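You operate a simulated robot arm through the tools that you are given. There is no shell and no other tool. Be economical: measure what you need, move in short steps, check, and stop when the job is done.

You run a simulated robot arm. Do the job below in one go: nothing can be reset, and whatever is moved stays where it is left.

Task
Put the tiny beige mould on the slide, fit the tiny follower and wind the press to LIGHT.
Fine: slide IN before winding; leave the other moulds; leave the tray tap, its swing pipe and the orange and purple followers.

It is judged by the outcome, as a careful person would: the job done as asked, and still so three seconds after it is handed in. It fails if anything else is knocked over, pushed out of place, dropped, spilled or broken.

Robot
A 6-joint arm with a two-finger parallel gripper, fixed in place. Base frame: the origin is at the foot of the arm, x ahead of it, y to its left, z up; the work surface is at about z = 0.86. Lengths are in m, angles in degrees, forces in N, time in s.
With the tool pointing down near the work surface it reaches from about 0.24 to 0.64 m from the base axis. Its first joint turns from -66.0 to 66.0 degrees. Payload 2.7 kg.
Tool frame: the origin (TCP) lies between the finger pads and is the grasp point; the fingertips stand 0.023 m ahead of it; z points along the fingers, y is the line along which they close. Largest opening 0.094 m; finger width 0.038, thickness 0.01; the body of the gripper, 0.054 by 0.096 m, starts 0.039 m behind the TCP.
Orientation is told as [roll, pitch, yaw] about the base's x, y, z axes, in that order, counted from this pose: with the fingers straight down and closing along the base's y, the tool's x points along the base's -x, its y along +y and its z along -z.

Tools
- The arm moves only by the tool jog_arm. Its argument "motion" is a list of rows, each a list of 7 numbers: the shift along the base's x, y, z in units of 40 mm (1.0 is 40 mm), then the turn, a rotation vector about the base's x, y, z in units of 5 degrees (1.0 is 5 degrees), then the finger opening in m, from 0 to 0.094. In form: [[dx, dy, dz, rx, ry, rz, hand], ...]. A call has 1 to 12 rows; each row shifts and turns the commanded pose from where the row before left it. A call with a number of a shift or a turn outside -1 to 1 is refused whole. A row lasts 0.2 s, in which the tool goes at most 0.05 m and 8.6 degrees; a call with a longer step from one row to the next is refused whole, and so is a gripper value outside its range. A pose out of reach is approached as far as the arm can. The call stops where the force on the tool passes 60 N (or 10 N more than at its start, if that is more) or the arm is blocked; 0.2 s more then pass. Each finger travels about 0.045 m/s and halts on what it meets, pressing with about 32 N; the grip force reading is that of the motor and also rises with nothing between the fingers. The clock runs only during rows and for 0.2 s after the last one: add rows that do not move to give the fingers time. It gives the time, the measured TCP pose, the force on the tool (base axes), the opening and the grip force at its end, in the units of the frame above (readings bear some noise), with the torque about the TCP (base axes, N m) and any sound that the robot's microphone picked up.
- Cameras (640 x 400 px; columns grow to the right, rows downward): "scene" is fixed at [0.1033, -0.449, 1.4085]; the picture's right is [0.47, -0.88, 0.00], its down [-0.57, -0.30, -0.77] and it looks along [0.67, 0.36, -0.64] (base axes); focal length 214 px, centre (320, 200). "wrist" rides on the gripper at [0.087, 0.016, -0.075] in the tool frame; the picture's right is [-0.18, 0.98, 0.00], its down [-0.58, -0.11, -0.81] and it looks along [-0.79, -0.15, 0.59] (tool axes); focal length 243 px, centre (320, 200). There is no depth. A picture from a camera that has moved, and an enlarged one, comes with that camera's place and axes in the base frame and with its lens. The place of the scene camera against the robot may be out by one fixed shift of up to 0.025 m in any direction.
- grab_frame(camera): a new picture of that camera. The clock stands still meanwhile.
- zoom(camera, box): a new picture of the part [left, top, right, bottom] of that camera's present view, enlarged. The clock stands still meanwhile.
- close_job(): hands the job in; it is judged then, once.

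Work in short steps. Places have to be worked out from the pictures, the camera data and where the tool is seen: move nearer, look again, correct. Check each grasp and each placing, and mend what went wrong. You have 120 turns and 68 pictures in all, those below and enlarged ones among them. Open the gripper and draw the arm clear of the work before you hand the job in, unless the task says otherwise; then end with one line.

The tools are called after "Request:" as name(argument=value, ...) on one line, values as JSON. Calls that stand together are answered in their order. jog_arm: Moves the arm, as the interface text tells. Its arguments: {"type":"object","properties":{"motion":{"type":"array","items":{"type":"array","items":{"type":"number"}}}},"required":["motion"]} The other tools are called the same way: grab_frame (camera) takes a picture; zoom (camera, box) takes an enlarged picture of a part of a camera's view; close_job () hands the job in.

At the start:

```text
clock: 0.0
ee_pos: [0.3521, -0.0632, 1.316]
orientation: [0.2, -0.1, 0.2]
force: [-1.1, 0.0, -0.3]
ft_torque: [0.0, 0.01, 0.0]
opening: 0.0939
finger_force: 0.0
```

scene: 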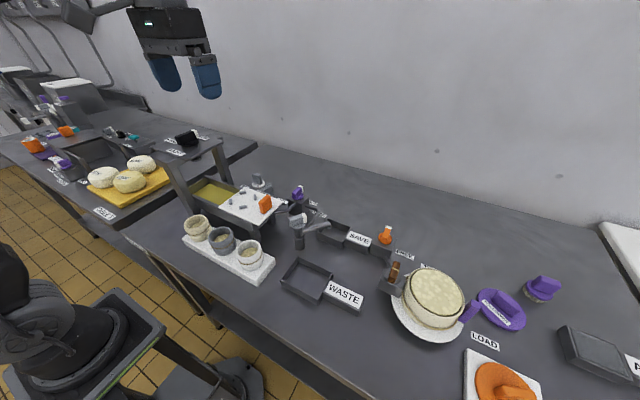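
wrist: 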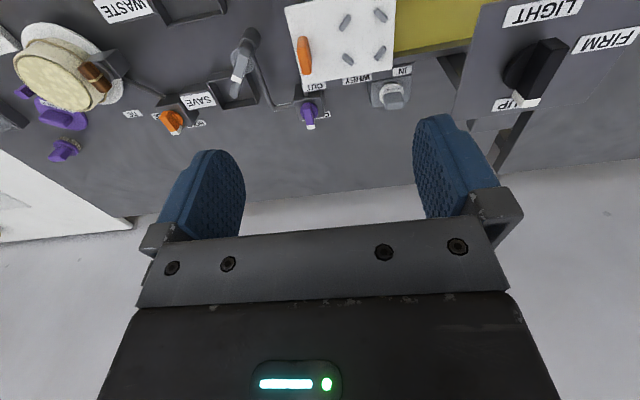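

The scene shows a press with a slide (white plate), moulds on a white strip, and several followers. I zoom in on the key parts.

Request:
zoom(camera="scene", box=[150, 120, 350, 290])

Request:
zoom(camera="scene", box=[360, 210, 640, 400])

Request:
zoom(camera="wrist", box=[220, 0, 640, 150])

Request:
zoom(camera="scene", box=[0, 60, 200, 230])

```text
2.35 times, centred on (250, 205) of scene
camera zoom: at [0.1033, -0.449, 1.4085], right [0.47, -0.88, 0.0], down [-0.57, -0.3, -0.77], along [0.67, 0.36, -0.64], focal length 505 px, centre (485, 188)
```

zoom: 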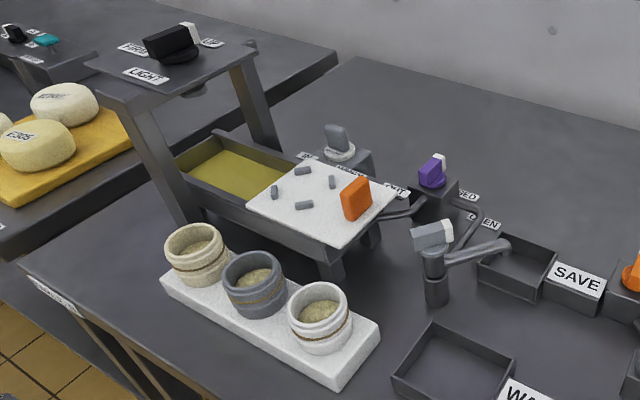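

```text
2.11 times, centred on (500, 305) of scene
camera zoom: at [0.1033, -0.449, 1.4085], right [0.47, -0.88, 0.0], down [-0.57, -0.3, -0.77], along [0.67, 0.36, -0.64], focal length 452 px, centre (-59, -21)
```

zoom: 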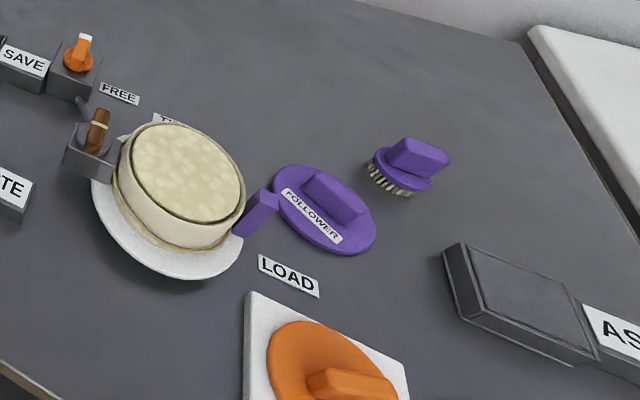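

```text
1.52 times, centred on (430, 75) of wrist
camera zoom: at [0.2663, -0.0482, 1.3901], right [0.18, 0.98, 0.0], down [0.58, -0.11, 0.81], along [0.79, -0.15, -0.59], focal length 370 px, centre (152, 390)
```

zoom: 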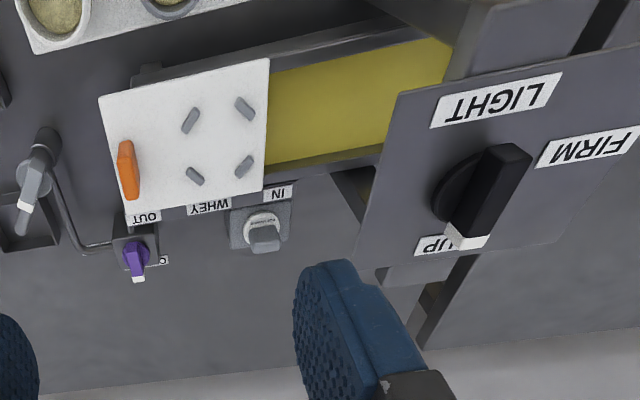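

```text
2.35 times, centred on (100, 145) of scene
camera zoom: at [0.1033, -0.449, 1.4085], right [0.47, -0.88, 0.0], down [-0.57, -0.3, -0.77], along [0.67, 0.36, -0.64], focal length 505 px, centre (838, 329)
```

zoom: 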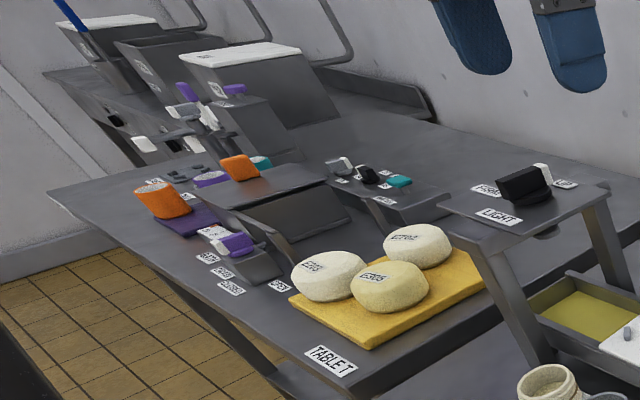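

I tilt the tool so the wrist camera looks down on the moulds and press.

Request:
jog_arm(motion=[[-0.5, 0.5, 0, 0, 1, 0, 0.094], [-0.5, 0.5, 0, 0, 1, 0, 0.094], [0, 0.5, 0, 0, 1, 0, 0.094], [0, 0.5, 0, 0, 1, 0, 0.094], [0, 0, 0, 0, 1, 0, 0.094]])

Request:
grab_frame(camera="wrist")

```text
clock: 1.2
ee_pos: [0.3022, 0.0162, 1.2395]
orientation: [0.1, 24.8, 0.2]
force: [0.3, -0.5, 0.3]
ft_torque: [-0.01, 0.01, -0.02]
opening: 0.0941
finger_force: 0.1
out of reach, approached as far as the arm can: row 2, 3, 4, 5
```

```text
61 pictures are left
camera wrist: at [0.2547, 0.0318, 1.3434], right [0.17, 0.98, -0.07], down [0.87, -0.11, 0.49], along [0.47, -0.15, -0.87], focal length 243 px, centre (320, 200)
```

wrist: 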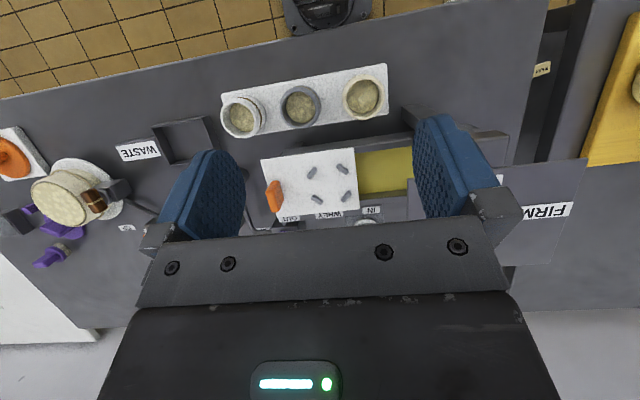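

Good view. I zoom into the moulds and plate.

Request:
zoom(camera="wrist", box=[210, 60, 420, 230])

Request:
zoom(camera="scene", box=[235, 160, 335, 250])

```text
2.35 times, centred on (315, 145) of wrist
camera zoom: at [0.2547, 0.0318, 1.3434], right [0.17, 0.98, -0.07], down [0.87, -0.11, 0.49], along [0.47, -0.15, -0.87], focal length 571 px, centre (332, 329)
```

zoom: 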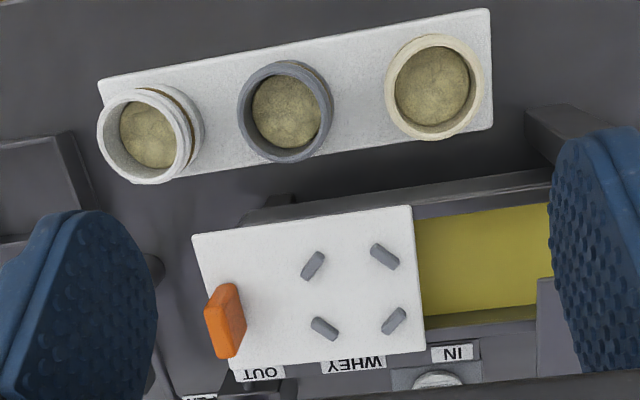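

```text
4.44 times, centred on (285, 205) of scene
camera zoom: at [0.1034, -0.449, 1.4085], right [0.47, -0.88, 0.0], down [-0.57, -0.3, -0.77], along [0.67, 0.36, -0.64], focal length 953 px, centre (476, 178)
```

zoom: 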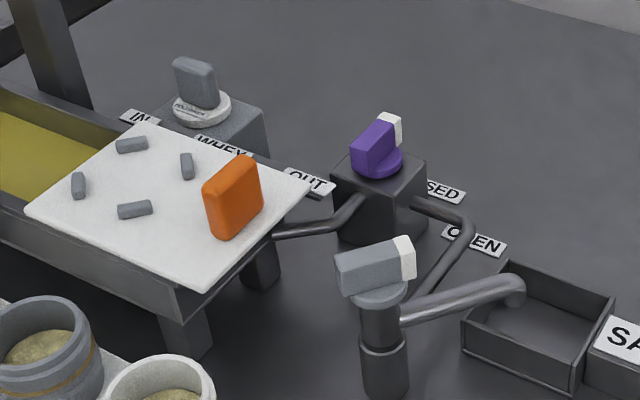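

The white-disc grey knob on the stand reads FOLLOWER, so that is the tiny follower; the four pegs on the plate locate the mould. I level the tool back and look from another spot to triangulate the press.

Request:
jog_arm(motion=[[0, 0.5, 0, 0, -1, 0, 0.094], [0, 0.5, 0, 0, -1, 0, 0.094], [-0.25, 0, 0, 0, -1, 0, 0.094], [-0.25, 0, 0, 0, -1, 0, 0.094], [0, 0, -0.5, 0, -1, 0, 0.094]])

Request:
grab_frame(camera="wrist")

Request:
grab_frame(camera="scene")

```text
clock: 2.4
ee_pos: [0.283, 0.0565, 1.2207]
orientation: [0.1, -0.2, 0.2]
force: [0.7, 0.2, -0.6]
ft_torque: [0.01, -0.01, 0.02]
opening: 0.094
finger_force: 0.0
```

```text
58 pictures are left
camera wrist: at [0.196, 0.0715, 1.2941], right [0.18, 0.98, 0.0], down [0.58, -0.11, 0.81], along [0.79, -0.15, -0.59], focal length 243 px, centre (320, 200)
```

wrist: 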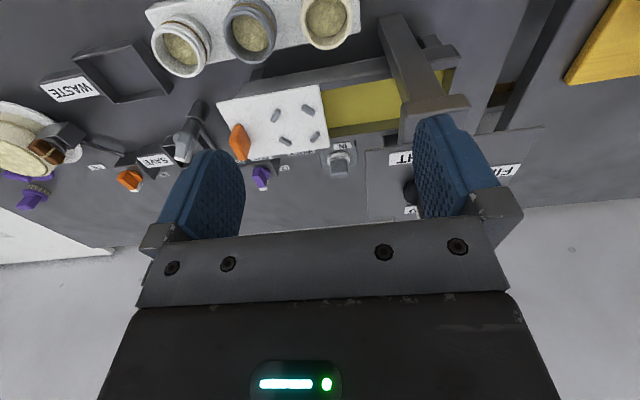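

```text
57 pictures are left
```

scene: 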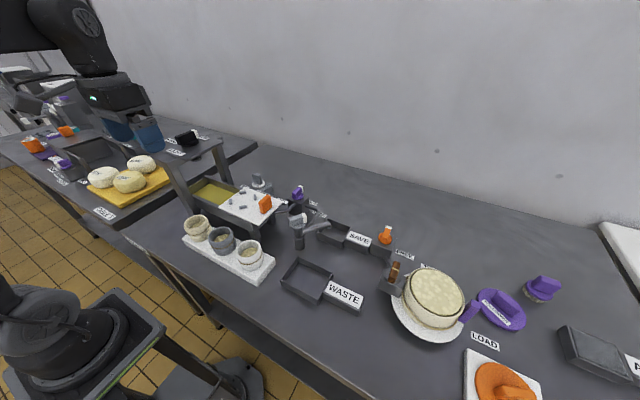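

I zoom on the moulds and slide for a precise estimate.

Request:
zoom(camera="wrist", box=[210, 0, 370, 100])

Request:
zoom(camera="wrist", box=[220, 80, 380, 180])

```text
4.00 times, centred on (290, 50) of wrist
camera zoom: at [0.196, 0.0715, 1.2941], right [0.18, 0.98, 0.0], down [0.58, -0.11, 0.81], along [0.79, -0.15, -0.59], focal length 970 px, centre (440, 800)
```

zoom: 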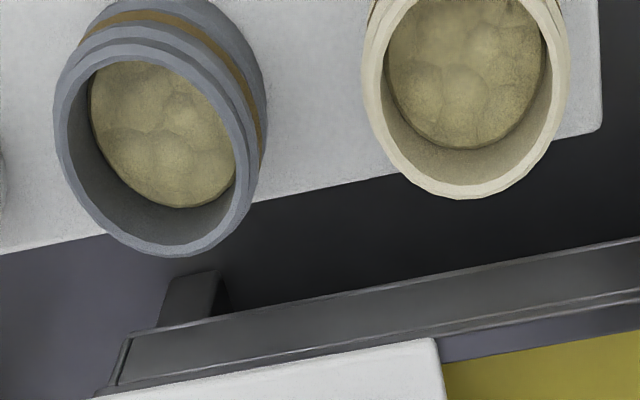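

```text
4.00 times, centred on (300, 130) of wrist
camera zoom: at [0.196, 0.0715, 1.2941], right [0.18, 0.98, 0.0], down [0.58, -0.11, 0.81], along [0.79, -0.15, -0.59], focal length 970 px, centre (400, 480)
```

zoom: 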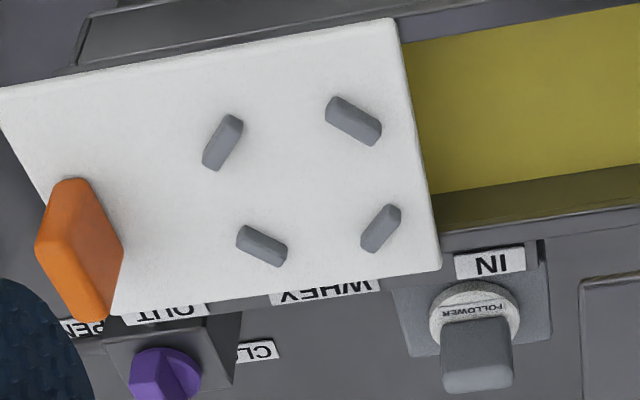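

The beige mould rim centre is about (.304,.060,.938) and the peg centre about (.430,-.012,.967). I descend to just above the mould and look again.

Request:
jog_arm(motion=[[0.25, 0.05, -1, 0, 0, 0, 0.092], [0.27, 0.04, -1, 0, 0, 0, 0.092], [0, 0, -1, 0, 0, 0, 0.092], [0, 0, -1, 0, 0, 0, 0.092], [0, 0, -0.75, 0, 0, 0, 0.092]])

Request:
grab_frame(camera="wrist")

Request:
zoom(camera="scene", box=[100, 120, 300, 290])

```text
clock: 3.6
ee_pos: [0.3016, 0.0611, 1.0302]
orientation: [0.0, -0.1, 0.1]
force: [0.1, 0.0, 0.3]
ft_torque: [-0.02, 0.01, 0.01]
opening: 0.0922
finger_force: 0.0
```

```text
54 pictures are left
camera wrist: at [0.2154, 0.0768, 1.1034], right [0.18, 0.98, 0.0], down [0.58, -0.11, 0.81], along [0.79, -0.15, -0.59], focal length 243 px, centre (320, 200)
```

wrist: 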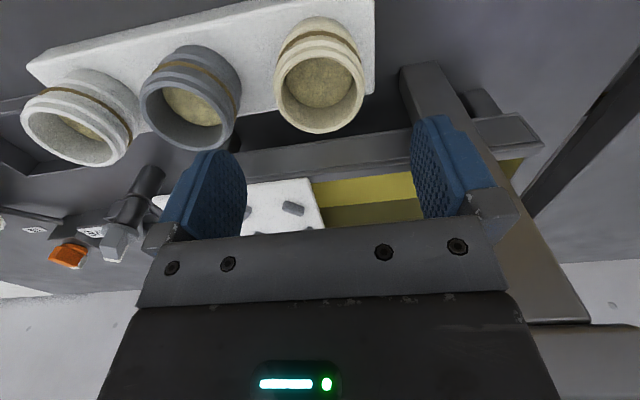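

```text
2.35 times, centred on (200, 205) of scene
camera zoom: at [0.1033, -0.449, 1.4085], right [0.47, -0.88, 0.0], down [-0.57, -0.3, -0.77], along [0.67, 0.36, -0.64], focal length 505 px, centre (602, 188)
```

zoom: 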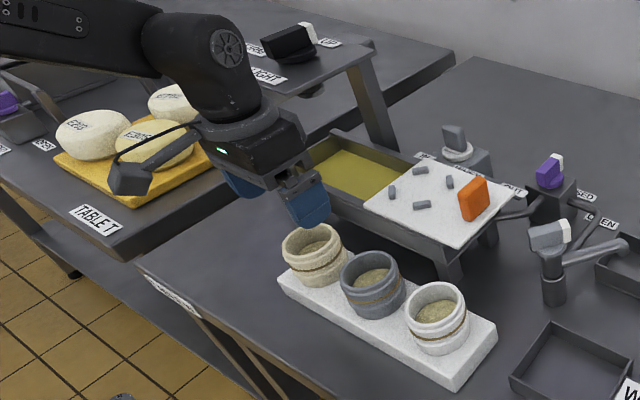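

Centred over the mould (estimate .305,.059). I descend gently to grasp height and stop before closing.

Request:
jog_arm(motion=[[0.06, -0.02, -0.6, 0, 0, 0, 0.092], [0, 0, -0.6, 0, 0, 0, 0.092], [0, 0, -0.6, 0, 0, 0, 0.092], [0, 0, -0.45, 0, 0, 0, 0.092], [0, 0, -0.45, 0, 0, 0, 0.092], [0, 0, 0, 0, 0, 0, 0.092]])

Request:
grab_frame(camera="wrist")

Request:
zoom(camera="scene", box=[100, 120, 300, 290])

```text
clock: 5.0
ee_pos: [0.3059, 0.0609, 0.9216]
orientation: [0.2, 0.0, 0.1]
force: [0.7, 0.0, 0.6]
ft_torque: [-0.02, 0.01, -0.01]
opening: 0.0922
finger_force: 0.1
```

```text
52 pictures are left
camera wrist: at [0.2204, 0.0761, 0.995], right [0.18, 0.98, 0.0], down [0.58, -0.11, 0.81], along [0.79, -0.15, -0.59], focal length 243 px, centre (320, 200)
```

wrist: 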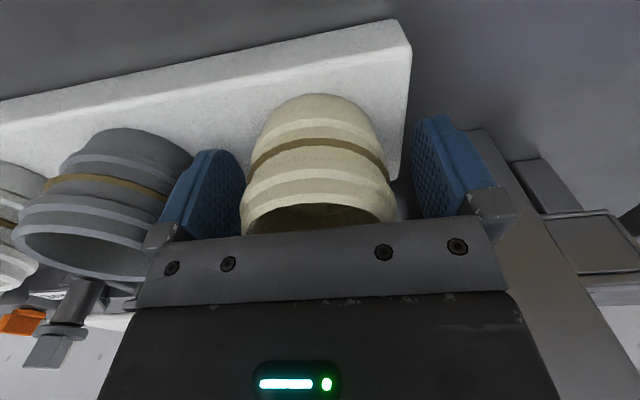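

```text
2.35 times, centred on (200, 205) of scene
camera zoom: at [0.1033, -0.449, 1.4085], right [0.47, -0.88, 0.0], down [-0.57, -0.3, -0.77], along [0.67, 0.36, -0.64], focal length 505 px, centre (602, 188)
```

zoom: 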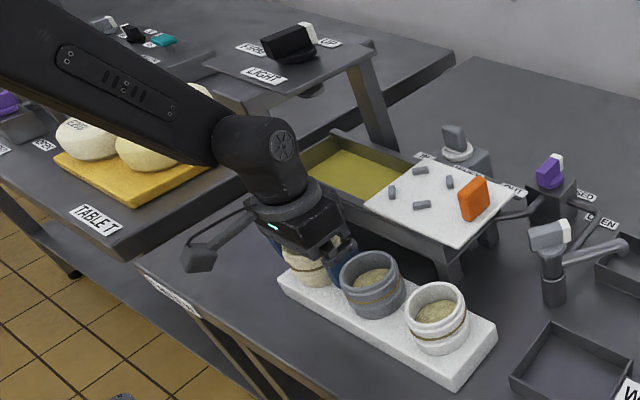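

The mould is between the pads with no contact. Closing.

Request:
jog_arm(motion=[[0, 0, 0, 0, 0, 0, 0.08], [0, 0, 0, 0, 0, 0, 0.07], [0, 0, 0, 0, 0, 0, 0.06], [0, 0, 0, 0, 0, 0, 0.05], [0, 0, 0, 0, 0, 0, 0.05]])

```text
clock: 6.2
ee_pos: [0.3069, 0.0601, 0.9207]
orientation: [0.1, -0.1, 0.2]
force: [-0.5, 0.2, -0.1]
ft_torque: [-0.07, -0.04, 0.0]
opening: 0.0615
finger_force: 32.1
```

Gripped at 61.5 mm. Lifting straight up.

Request:
jog_arm(motion=[[0, 0, 0.25, 0, 0, 0, 0.05], [0, 0, 0.5, 0, 0, 0, 0.05], [0, 0, 0.7, 0, 0, 0, 0.05], [0, 0, 0.7, 0, 0, 0, 0.05], [0, 0, 0.7, 0, 0, 0, 0.05], [0, 0, 0.4, 0, 0, 0, 0.05]])

Request:
grab_frame(camera="wrist")

```text
clock: 7.6
ee_pos: [0.3053, 0.0584, 1.0537]
orientation: [0.2, 0.0, 0.2]
force: [0.4, -0.2, -1.3]
ft_torque: [-0.01, 0.01, 0.0]
opening: 0.0621
finger_force: 32.0
```

```text
50 pictures are left
camera wrist: at [0.2199, 0.0745, 1.1277], right [0.18, 0.98, 0.0], down [0.58, -0.11, 0.81], along [0.79, -0.15, -0.59], focal length 243 px, centre (320, 200)
```

wrist: 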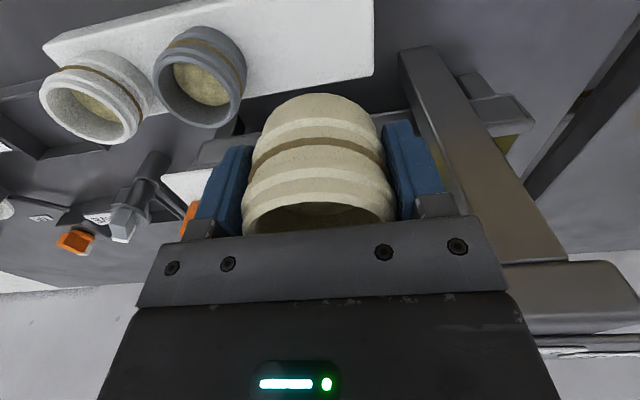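

The mould is held straight. I move above the peg centre.

Request:
jog_arm(motion=[[0.4, -0.22, 0.2, 0, 0, 0, 0.05], [0.75, -0.42, 0, 0, 0, 0, 0.05], [0.75, -0.42, 0, 0, 0, 0, 0.05], [0.75, -0.42, 0, 0, 0, 0, 0.05], [0.5, -0.28, 0, 0, 0, 0, 0.05], [0, 0, 0, 0, 0, 0, 0.05]])

Request:
grab_frame(camera="wrist")

Request:
zoom(camera="scene", box=[180, 130, 320, 260])

```text
clock: 8.2
ee_pos: [0.3391, 0.0402, 1.06]
orientation: [0.4, 1.3, 1.9]
force: [-34.5, 6.4, 15.2]
ft_torque: [0.43, -2.29, 1.76]
opening: 0.0617
finger_force: 31.8
stopped in row 3: the force on the tool passed its limit at 109 N (the readings are from after the stop); the commanded pose is now the measured one
```

```text
49 pictures are left
camera wrist: at [0.2538, 0.0523, 1.1364], right [0.15, 0.99, 0.0], down [0.6, -0.1, 0.79], along [0.78, -0.12, -0.61], focal length 243 px, centre (320, 200)
```

wrist: 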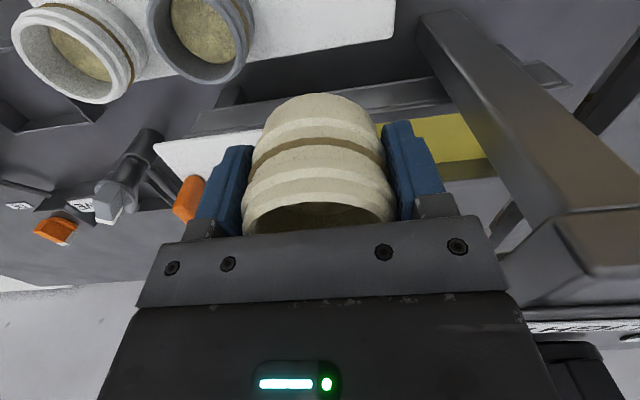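

```text
3.08 times, centred on (250, 195) of scene
camera zoom: at [0.102, -0.4488, 1.4086], right [0.47, -0.88, 0.0], down [-0.57, -0.3, -0.77], along [0.67, 0.36, -0.64], focal length 660 px, centre (535, 215)
```

zoom: 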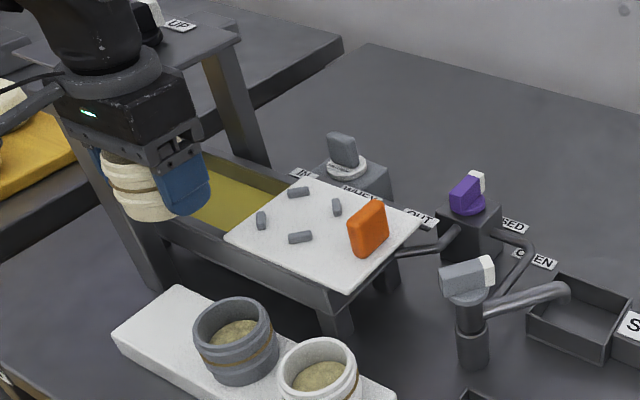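

The gripper body touched the press head on the diagonal. I back off in -x, then go -y first and straighten the tool.

Request:
jog_arm(motion=[[-0.4, -0.1, 0, 0, 0, 0, 0.05], [-0.2, -0.5, 0, 0, 0, 0, 0.05], [0, -0.6, 0, -0.04, -0.13, -0.19, 0.05], [0, -0.6, 0, -0.04, -0.13, -0.19, 0.05], [0, 0, 0, 0, 0, 0, 0.05]])

Request:
zoom(camera="scene", box=[140, 100, 320, 260])

```text
clock: 9.4
ee_pos: [0.3163, -0.0327, 1.0606]
orientation: [-0.1, -0.2, -0.4]
force: [0.7, -0.6, 0.7]
ft_torque: [-0.04, -0.02, 0.05]
opening: 0.0616
finger_force: 32.0
```

```text
2.50 times, centred on (230, 180) of scene
camera zoom: at [0.1033, -0.449, 1.4085], right [0.47, -0.88, 0.0], down [-0.57, -0.3, -0.77], along [0.67, 0.36, -0.64], focal length 536 px, centre (545, 250)
```

zoom: 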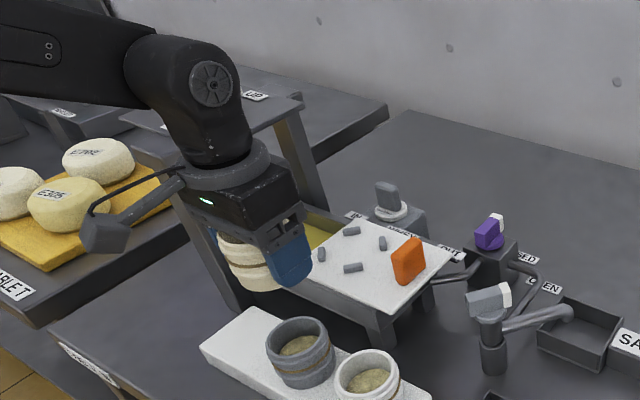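

Clear of the press. Now move +x, then to the peg centre above the plate.

Request:
jog_arm(motion=[[0.5, 0, 0, 0, 0, 0, 0.05], [0.7, 0, 0, 0, 0, 0, 0.05], [0.7, 0.1, 0, 0, 0, 0.05, 0.05], [0.6, 0.2, 0, 0, 0, 0, 0.05], [0.38, 0.2, 0, 0, 0, 0, 0.05], [0, 0, 0, 0, 0, 0, 0.05]])

Request:
grab_frame(camera="wrist")

Request:
zoom(camera="scene", box=[180, 130, 320, 260])

```text
clock: 10.8
ee_pos: [0.4322, -0.0142, 1.0599]
orientation: [-0.1, -0.2, -0.1]
force: [-0.1, 0.1, -1.2]
ft_torque: [-0.02, 0.0, 0.01]
opening: 0.0616
finger_force: 31.7
```

```text
46 pictures are left
camera wrist: at [0.3465, 0.0012, 1.1338], right [0.19, 0.98, 0.0], down [0.58, -0.11, 0.81], along [0.79, -0.15, -0.59], focal length 243 px, centre (320, 200)
```

wrist: 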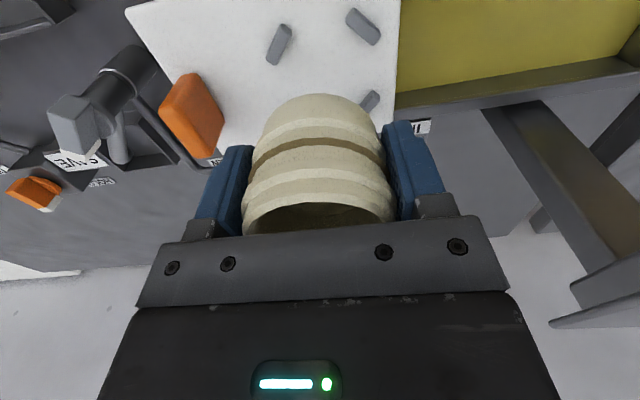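

```text
3.08 times, centred on (250, 195) of scene
camera zoom: at [0.1034, -0.449, 1.4085], right [0.47, -0.88, 0.0], down [-0.57, -0.3, -0.77], along [0.67, 0.36, -0.64], focal length 660 px, centre (535, 215)
```

zoom: 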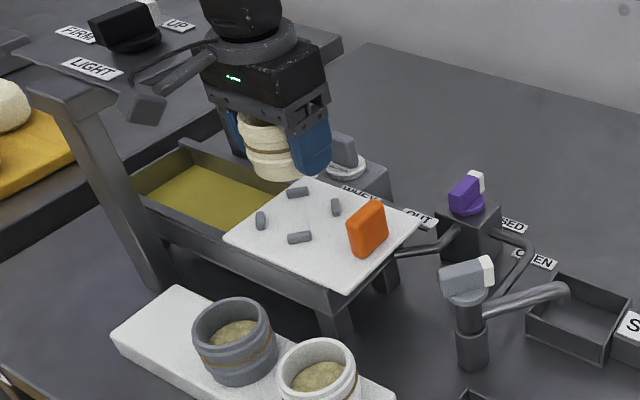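

Peg positions re-measured confirm centre (.430,-.011). I shift +3 mm in y and lower most of the way.

Request:
jog_arm(motion=[[-0.02, 0.07, -0.3, 0, 0, 0, 0.05], [0, 0, -0.4, 0, 0, 0, 0.05], [0, 0, -0.3, 0, 0, 0, 0.05], [0, 0, 0, 0, 0, 0, 0.05]])

Request:
zoom(camera="scene", box=[210, 150, 310, 240])

Request:
grab_frame(camera="wrist")

```text
clock: 11.8
ee_pos: [0.4314, -0.0125, 1.0195]
orientation: [-0.1, -0.2, -0.1]
force: [0.3, -0.2, -0.2]
ft_torque: [0.02, 0.02, -0.01]
opening: 0.0616
finger_force: 32.3
```

```text
4.44 times, centred on (260, 195) of scene
camera zoom: at [0.1034, -0.449, 1.4085], right [0.47, -0.88, 0.0], down [-0.57, -0.3, -0.77], along [0.67, 0.36, -0.64], focal length 953 px, centre (587, 222)
```

zoom: 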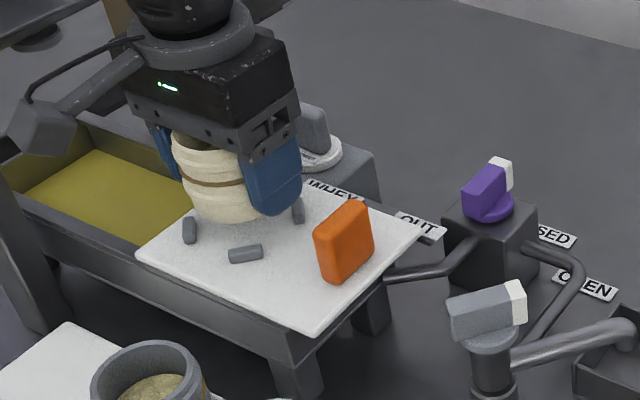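

```text
43 pictures are left
camera wrist: at [0.3454, 0.0033, 1.0927], right [0.19, 0.98, 0.0], down [0.58, -0.11, 0.81], along [0.79, -0.15, -0.59], focal length 243 px, centre (320, 200)
```

wrist: 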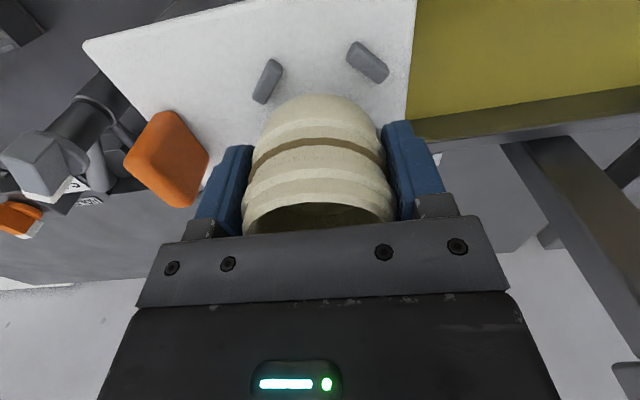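

Slight +2 mm in y; lowering in small steps until contact.

Request:
jog_arm(motion=[[0.01, 0.05, -0.15, 0, 0, 0, 0.05], [0, 0, -0.12, 0, 0, 0, 0.05], [0, 0, -0.1, 0, 0, 0, 0.05], [0, 0, -0.1, 0, 0, 0, 0.05], [0, 0, 0, 0, 0, 0, 0.05]])

Request:
zoom(camera="scene", box=[210, 150, 310, 240])

```text
clock: 13.0
ee_pos: [0.4303, -0.0078, 1.0005]
orientation: [-0.1, -0.2, -0.2]
force: [-0.7, 0.7, -0.9]
ft_torque: [0.01, 0.0, 0.0]
opening: 0.0615
finger_force: 32.1
```

```text
4.44 times, centred on (260, 195) of scene
camera zoom: at [0.1034, -0.449, 1.4085], right [0.47, -0.88, 0.0], down [-0.57, -0.3, -0.77], along [0.67, 0.36, -0.64], focal length 953 px, centre (587, 222)
```

zoom: 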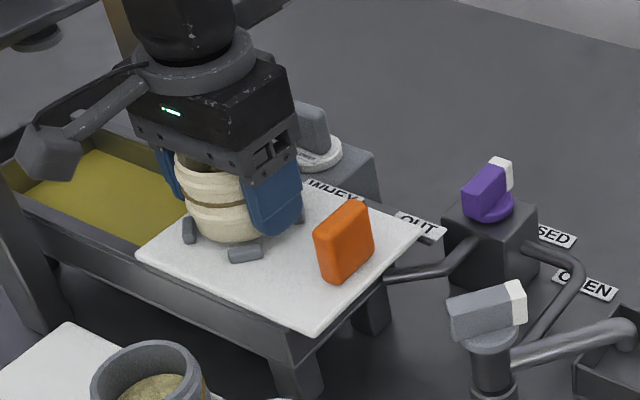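

Close to the plate; continuing down in fine steps to contact.

Request:
jog_arm(motion=[[0, -0.03, -0.08, 0, 0, 0, 0.05], [0, 0, -0.08, 0, 0, 0, 0.05], [0, 0, -0.08, 0, 0, 0, 0.05], [0, 0, 0, 0, 0, 0, 0.05]])

Request:
zoom(camera="scene", box=[230, 170, 290, 220])

Request:
grab_frame(camera="wrist")

```text
clock: 13.8
ee_pos: [0.4348, -0.0104, 0.9979]
orientation: [-0.1, -0.6, -0.2]
force: [0.0, 0.1, 5.1]
ft_torque: [0.2, 0.13, 0.1]
opening: 0.062
finger_force: 32.2
stopped in row 3: the force on the tool passed its limit at 69 N (the readings are from after the stop); the commanded pose is now the measured one
```

```text
8.00 times, centred on (260, 195) of scene
camera zoom: at [0.1033, -0.449, 1.4085], right [0.47, -0.88, 0.0], down [-0.57, -0.3, -0.77], along [0.67, 0.36, -0.64], focal length 1716 px, centre (800, 240)
```

zoom: 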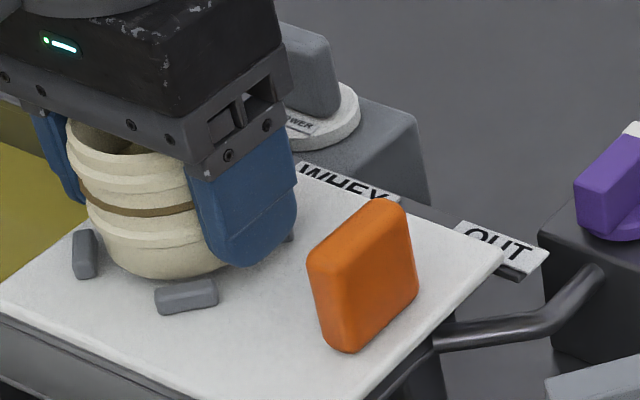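

```text
40 pictures are left
camera wrist: at [0.3468, 0.0061, 1.0713], right [0.19, 0.98, 0.0], down [0.57, -0.11, 0.81], along [0.8, -0.15, -0.58], focal length 243 px, centre (320, 200)
```

wrist: 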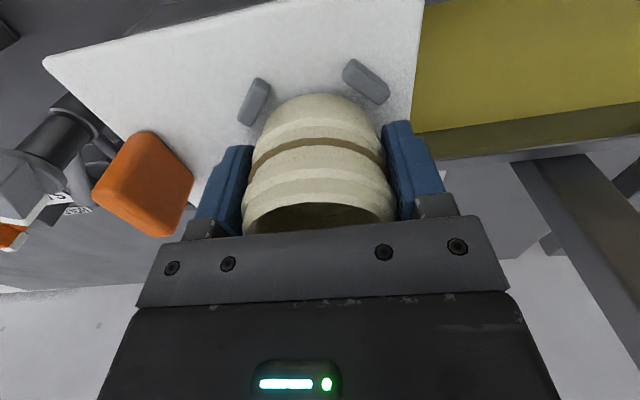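

Contact at z≈.998, but x slid to .435, ~4 mm far. I raise slightly, shift back and lower again to see whether it seats lower.

Request:
jog_arm(motion=[[0, 0, 0.15, 0, 0.05, 0, 0.05], [-0.1, 0, 0, 0, 0.05, 0, 0.05], [0, 0, -0.08, 0, 0, 0, 0.05], [0, 0, -0.04, 0, 0, 0, 0.05], [0, 0, -0.04, 0, 0, 0, 0.05], [0, 0, 0, 0, 0, 0, 0.05]])

Request:
zoom(camera="scene", box=[230, 170, 290, 220])

Request:
zoom(camera="wrist", box=[200, 20, 440, 170])

```text
clock: 15.2
ee_pos: [0.4289, -0.0099, 0.9974]
orientation: [-0.1, -0.1, 0.0]
force: [-8.2, -1.1, 18.9]
ft_torque: [0.67, 0.57, 0.35]
opening: 0.0618
finger_force: 32.1
```

```text
8.00 times, centred on (260, 195) of scene
camera zoom: at [0.1028, -0.449, 1.4085], right [0.47, -0.88, 0.0], down [-0.57, -0.3, -0.77], along [0.67, 0.36, -0.64], focal length 1716 px, centre (800, 240)
```

zoom: 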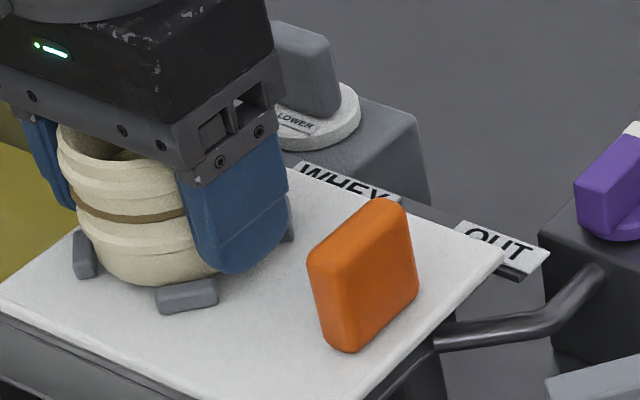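

```text
2.67 times, centred on (320, 95) of wrist
camera zoom: at [0.3427, 0.0064, 1.072], right [0.18, 0.98, 0.0], down [0.58, -0.11, 0.81], along [0.79, -0.15, -0.59], focal length 647 px, centre (320, 480)
```

zoom: 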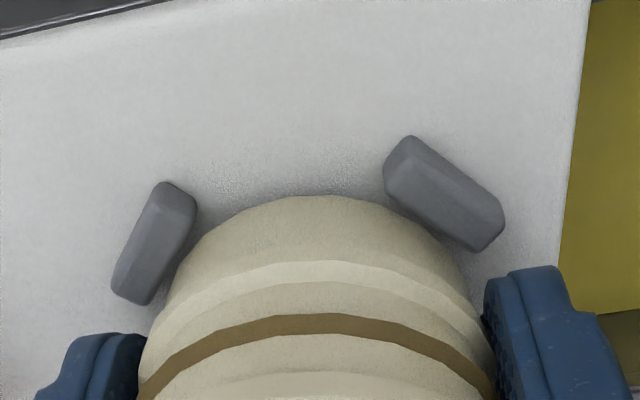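

It rests on the plate between the pegs, slightly toward the near ones. I centre by +2 mm, relax the downforce and release.

Request:
jog_arm(motion=[[0.05, 0, 0.04, 0, 0, 0, 0.05], [0, 0, 0, 0, 0, 0, 0.05], [0, 0, 0, 0, 0, 0, 0.066], [0, 0, 0, 0, 0, 0, 0.074], [0, 0, 0, 0, 0, 0, 0.082], [0, 0, 0, 0, 0, 0, 0.09], [0, 0, 0, 0, 0, 0, 0.09]])

Request:
zoom(camera="wrist", box=[200, 20, 440, 170])

```text
clock: 16.8
ee_pos: [0.4316, -0.0103, 0.9984]
orientation: [0.0, -0.1, -0.1]
force: [-2.2, 0.1, 9.3]
ft_torque: [0.43, 0.21, 0.12]
opening: 0.0897
finger_force: 0.1
```

```text
2.67 times, centred on (320, 95) of wrist
camera zoom: at [0.3449, 0.0061, 1.072], right [0.19, 0.98, 0.0], down [0.58, -0.11, 0.81], along [0.79, -0.15, -0.59], focal length 647 px, centre (320, 480)
```

zoom: 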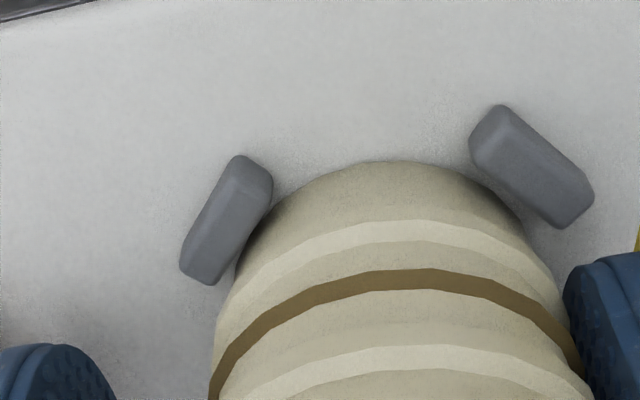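

The slide moved ~12 mm toward IN as the fingers opened (a tip was dragging), so the mould sits by the +y pad. I lift 4 mm to unload, recentre +y 9 mm, and then rise.

Request:
jog_arm(motion=[[0, 0, 0.1, 0, 0, 0, 0.094], [0, 0.12, 0, 0, 0, 0, 0.094], [0, 0.11, 0, 0, 0, 0, 0.094], [0, 0, 0, 0, 0, 0, 0.094]])

Request:
zoom(camera="wrist", box=[160, 20, 480, 220])

Request:
zoom(camera="scene", box=[220, 160, 300, 225])

```text
clock: 17.8
ee_pos: [0.4301, 0.0003, 1.0016]
orientation: [-0.1, 0.0, -0.1]
force: [0.5, 1.1, -0.3]
ft_torque: [0.02, 0.0, -0.02]
opening: 0.094
finger_force: 0.0
```

```text
2.00 times, centred on (320, 120) of wrist
camera zoom: at [0.3451, 0.0162, 1.076], right [0.19, 0.98, 0.0], down [0.58, -0.11, 0.81], along [0.79, -0.15, -0.59], focal length 485 px, centre (320, 360)
```

zoom: 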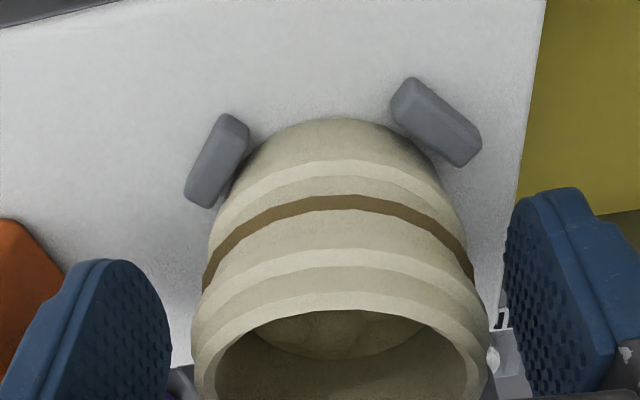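

```text
6.15 times, centred on (260, 192) of scene
camera zoom: at [0.1033, -0.449, 1.4085], right [0.47, -0.88, 0.0], down [-0.57, -0.3, -0.77], along [0.67, 0.36, -0.64], focal length 1320 px, centre (689, 246)
```

zoom: 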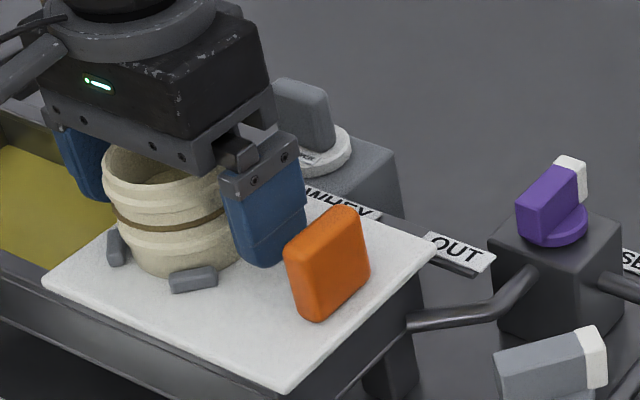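

The mould stands between the pegs, both pads are clear. Rising straight up, then checking.

Request:
jog_arm(motion=[[0, -0.03, 0.4, 0, 0, 0, 0.094], [0, 0, 0.8, 0, 0, 0, 0.094], [0, 0, 1, 0, 0, 0, 0.094], [0, -0.5, 1, 0, 0, 0, 0.094], [-0.5, -0.5, 0.5, 0, 0, 0, 0.094], [-0.5, 0, 0, 0, 0, 0, 0.094]])

Request:
grab_frame(camera="wrist")

Request:
zoom(camera="scene", box=[210, 150, 310, 240])

```text
clock: 19.2
ee_pos: [0.3907, -0.0417, 1.1522]
orientation: [-0.1, -0.2, 0.0]
force: [-0.3, -0.5, -0.3]
ft_torque: [-0.04, -0.02, 0.0]
opening: 0.094
finger_force: 0.0
```

```text
34 pictures are left
camera wrist: at [0.3061, -0.0264, 1.227], right [0.19, 0.98, 0.0], down [0.58, -0.11, 0.81], along [0.79, -0.15, -0.59], focal length 243 px, centre (320, 200)
```

wrist: 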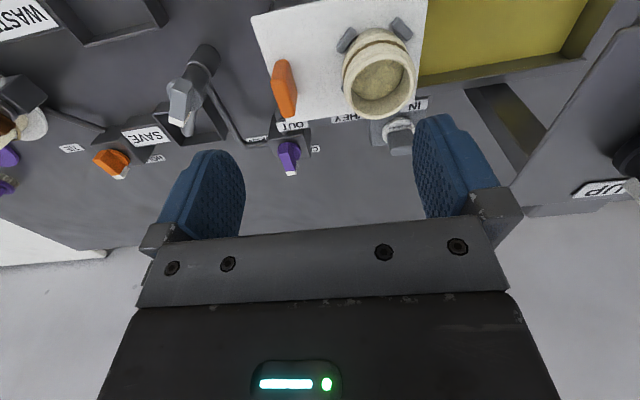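

```text
4.44 times, centred on (260, 195) of scene
camera zoom: at [0.1034, -0.449, 1.4085], right [0.47, -0.88, 0.0], down [-0.57, -0.3, -0.77], along [0.67, 0.36, -0.64], focal length 953 px, centre (587, 222)
```

zoom: 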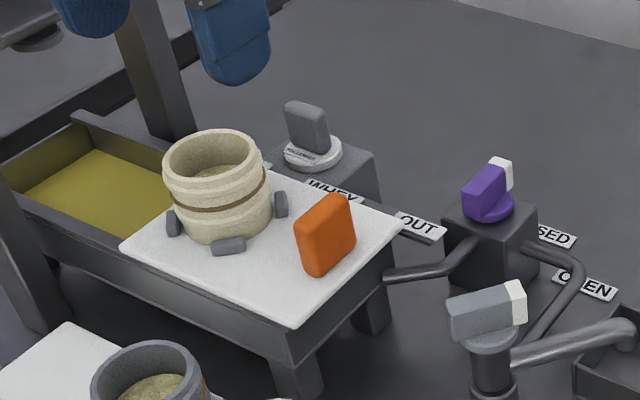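

Mould upright within the pegs. Now I zoom on the follower and the mould rim to measure both.

Request:
zoom(camera="wrist", box=[300, 10, 460, 170])

```text
2.50 times, centred on (380, 90) of wrist
camera zoom: at [0.3061, -0.0264, 1.227], right [0.19, 0.98, 0.0], down [0.58, -0.11, 0.81], along [0.79, -0.15, -0.59], focal length 606 px, centre (170, 475)
```

zoom: 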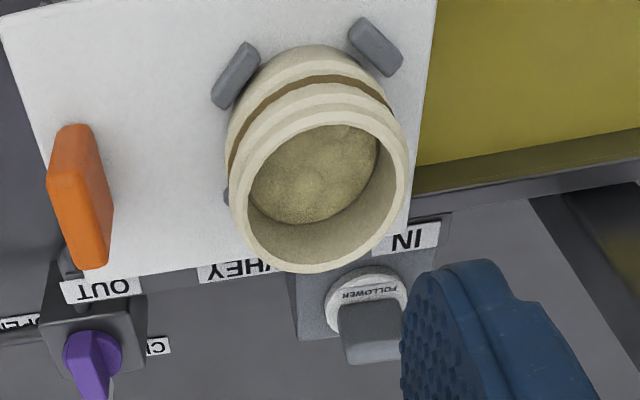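

Follower disc ≈(.545,.044,.939), ~47 mm; mould inner ~51 mm. Its handle is thin along x, so I turn the tool +90° yaw (this also keeps the camera away from the press) while moving over to it at height.

Request:
jog_arm(motion=[[0.3, 0, 0, 0, 0, 1, 0.094], [0.3, 0, 0, 0, 0, 1, 0.094], [0.3, 0, 0, 0, 0, 1, 0.094], [0.3, 0, 0, 0, 0, 1, 0.094], [0.3, 0, 0, 0, 0, 1, 0.094], [0.3, 0, 0, 0, 0, 1, 0.08], [0.3, 0, 0, 0, 0, 1, 0.07], [0.3, 0, 0, 0, 0, 1, 0.06], [0.3, 0, 0, 0, 0, 1, 0.06], [0.3, 0, 0, 0, 0, 1, 0.06], [0.3, 0, 0, 0, 0, 1, 0.06], [0.3, 0, 0, 0, 0, 1, 0.06]])

Request:
jog_arm(motion=[[0, 0, 0, 0, 0, 1, 0.06], [0, 0, 0, 0, 0, 1, 0.06], [0, 0, 0, 0, 0, 1, 0.06], [0, 0, 0, 0, 0, 1, 0.06], [0, 0, 0, 0, 0, 1, 0.06], [0, 0, 0, 0, 0, 1, 0.06], [0, 0, 0, 0, 0, 0, 0.06]])

Request:
grab_frame(camera="wrist")

```text
clock: 21.8
ee_pos: [0.5352, -0.0414, 1.1512]
orientation: [-0.2, -0.1, 60.0]
force: [-0.2, 0.4, -0.9]
ft_torque: [0.04, 0.03, 0.01]
opening: 0.0601
finger_force: 0.0
```

```text
clock: 23.4
ee_pos: [0.5355, -0.0415, 1.1516]
orientation: [-0.1, 0.0, 90.0]
force: [-0.6, 0.2, -0.6]
ft_torque: [0.02, 0.01, 0.01]
opening: 0.0601
finger_force: 0.0
```

```text
31 pictures are left
camera wrist: at [0.5201, -0.1286, 1.225], right [-0.98, 0.18, 0.0], down [0.11, 0.58, 0.81], along [0.15, 0.79, -0.59], focal length 243 px, centre (320, 200)
```

wrist: 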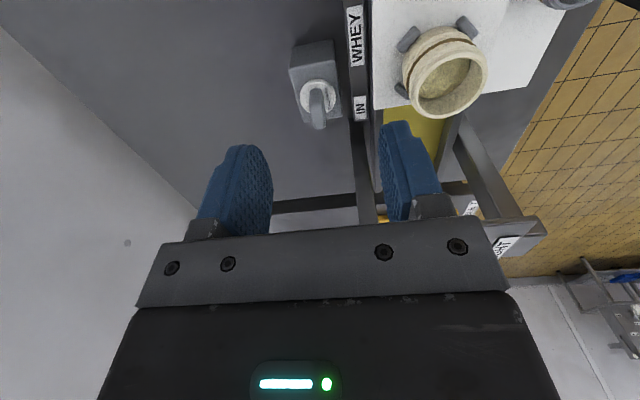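

Works nicely; the handle is indeed thin along x. Zoom to measure.

Request:
zoom(camera="wrist", box=[270, 20, 430, 140])

```text
3.33 times, centred on (350, 80) of wrist
camera zoom: at [0.5201, -0.1286, 1.225], right [-0.98, 0.18, 0.0], down [0.11, 0.58, 0.81], along [0.15, 0.79, -0.59], focal length 809 px, centre (220, 600)
```

zoom: 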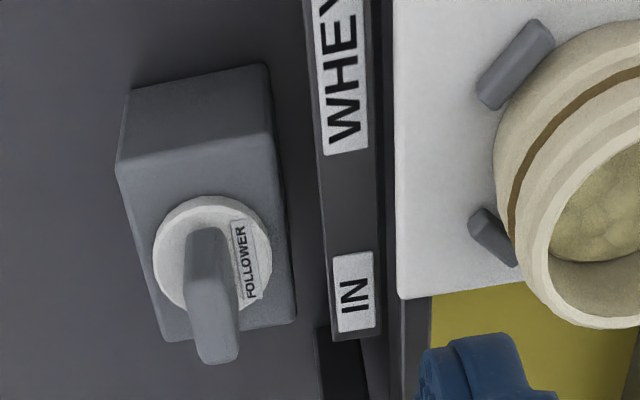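

Follower ≈(.556,.0435), disc top ≈.93, handle top ≈.98. I move above it and look again before descending.

Request:
jog_arm(motion=[[0.25, 0.7, 0, 0, 0, 0, 0.06], [0.26, 0.7, 0, 0, 0, 0, 0.06], [0, 0.72, -0.5, 0, 0, 0, 0.06], [0, 0, -1, 0, 0, 0, 0.06], [0, 0, -1, 0, 0, 0, 0.06], [0, 0, -0.4, 0, 0, 0, 0.06], [0, 0, 0, 0, 0, 0, 0.06]])

Request:
grab_frame(camera="wrist")

```text
clock: 25.0
ee_pos: [0.5571, 0.0414, 1.0344]
orientation: [-0.1, 0.0, 90.0]
force: [-0.3, -0.2, 0.5]
ft_torque: [-0.02, 0.01, -0.01]
opening: 0.0599
finger_force: 0.1
```

```text
29 pictures are left
camera wrist: at [0.5418, -0.045, 1.1087], right [-0.98, 0.19, 0.0], down [0.11, 0.58, 0.81], along [0.15, 0.79, -0.59], focal length 243 px, centre (320, 200)
```

wrist: 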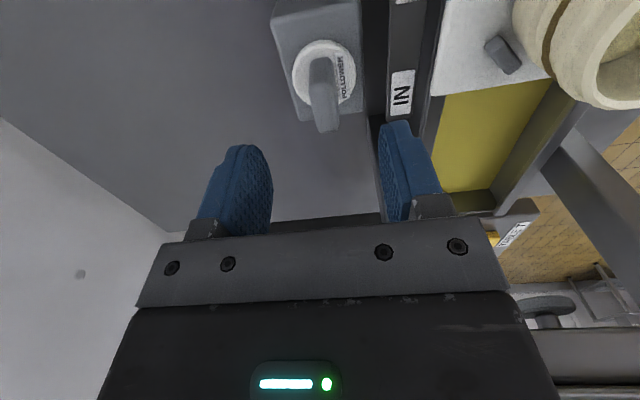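

Handle centre ≈(.555,.040). Descending to z≈.965 straddling the handle.

Request:
jog_arm(motion=[[-0.05, -0.02, -0.5, 0, 0, 0, 0.06], [0, 0, -0.5, 0, 0, 0, 0.06], [0, 0, -0.4, 0, 0, 0, 0.06], [0, 0, -0.33, 0, 0, 0, 0.06], [0, 0, 0, 0, 0, 0, 0.06]])

Request:
grab_frame(camera="wrist")

Request:
zoom(camera="scene", box=[210, 150, 310, 240])

```text
clock: 26.2
ee_pos: [0.5531, 0.0419, 0.9652]
orientation: [-0.2, 0.0, 89.8]
force: [-0.7, 0.0, 0.5]
ft_torque: [0.0, 0.03, 0.02]
opening: 0.06
finger_force: 0.1
```

```text
28 pictures are left
camera wrist: at [0.5377, -0.0438, 1.0398], right [-0.98, 0.19, 0.0], down [0.11, 0.58, 0.81], along [0.15, 0.79, -0.59], focal length 243 px, centre (320, 200)
```

wrist: 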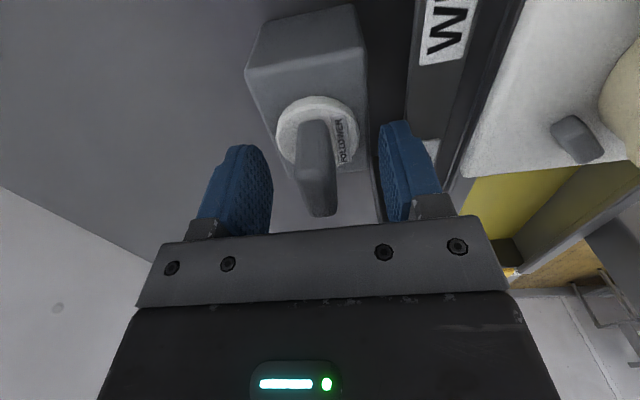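

```text
4.44 times, centred on (260, 195) of scene
camera zoom: at [0.1033, -0.449, 1.4085], right [0.47, -0.88, 0.0], down [-0.57, -0.3, -0.77], along [0.67, 0.36, -0.64], focal length 953 px, centre (587, 222)
```

zoom: 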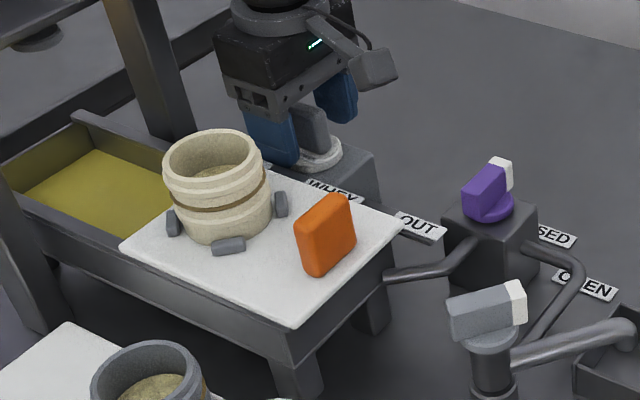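

Handle is between the pads, tips ~13 mm above the disc. Closing.

Request:
jog_arm(motion=[[0, 0, 0, 0, 0, 0, 0.045], [0, 0, 0, 0, 0, 0, 0.03], [0, 0, 0, 0, 0, 0, 0.015], [0, 0, 0, 0, 0, 0, 0.005], [0, 0, 0, 0, 0, 0, 0.005]])

Request:
jog_arm(motion=[[0, 0, 0.2, 0, 0, 0, 0.005], [0, 0, 0.5, 0, 0, 0, 0.005], [0, -0.2, 0.7, 0, 0, 0, 0.005], [0, -0.3, 0.8, 0, 0, 0, 0.005], [0, -0.5, 0.7, 0, 0, 0, 0.005], [0, 0, 0, 0, 0, 0, 0.005]])

Request:
grab_frame(camera="wrist")

Request:
zoom(camera="scene", box=[210, 130, 310, 220])

```text
clock: 27.4
ee_pos: [0.5523, 0.0439, 0.9676]
orientation: [-0.1, 0.0, 89.9]
force: [-0.5, -0.2, 0.3]
ft_torque: [-0.02, 0.02, 0.03]
opening: 0.0151
finger_force: 32.2
```

```text
clock: 28.8
ee_pos: [0.5539, 0.0008, 1.0827]
orientation: [-0.1, 0.0, 89.8]
force: [0.3, -0.3, -0.1]
ft_torque: [-0.03, 0.02, 0.03]
opening: 0.0154
finger_force: 31.8
```

```text
26 pictures are left
camera wrist: at [0.5385, -0.086, 1.1558], right [-0.98, 0.19, 0.0], down [0.11, 0.58, 0.81], along [0.15, 0.79, -0.59], focal length 243 px, centre (320, 200)
```

wrist: 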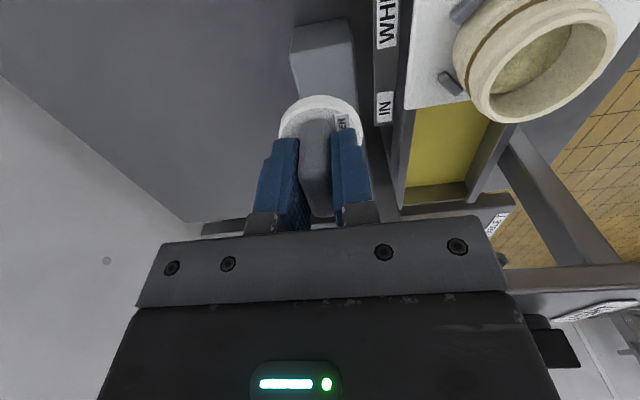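

```text
4.44 times, centred on (260, 175) of scene
camera zoom: at [0.1033, -0.449, 1.4085], right [0.47, -0.88, 0.0], down [-0.57, -0.3, -0.77], along [0.67, 0.36, -0.64], focal length 953 px, centre (587, 311)
```

zoom: 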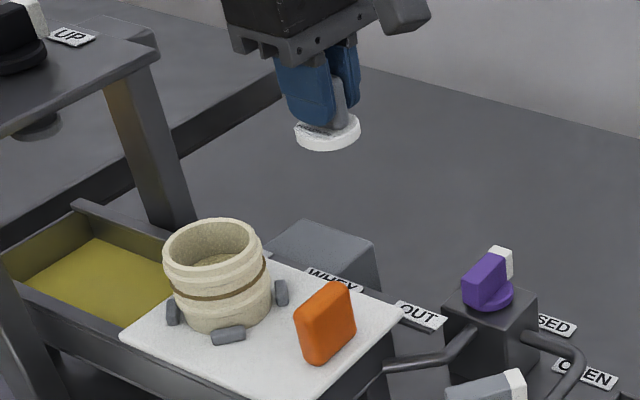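

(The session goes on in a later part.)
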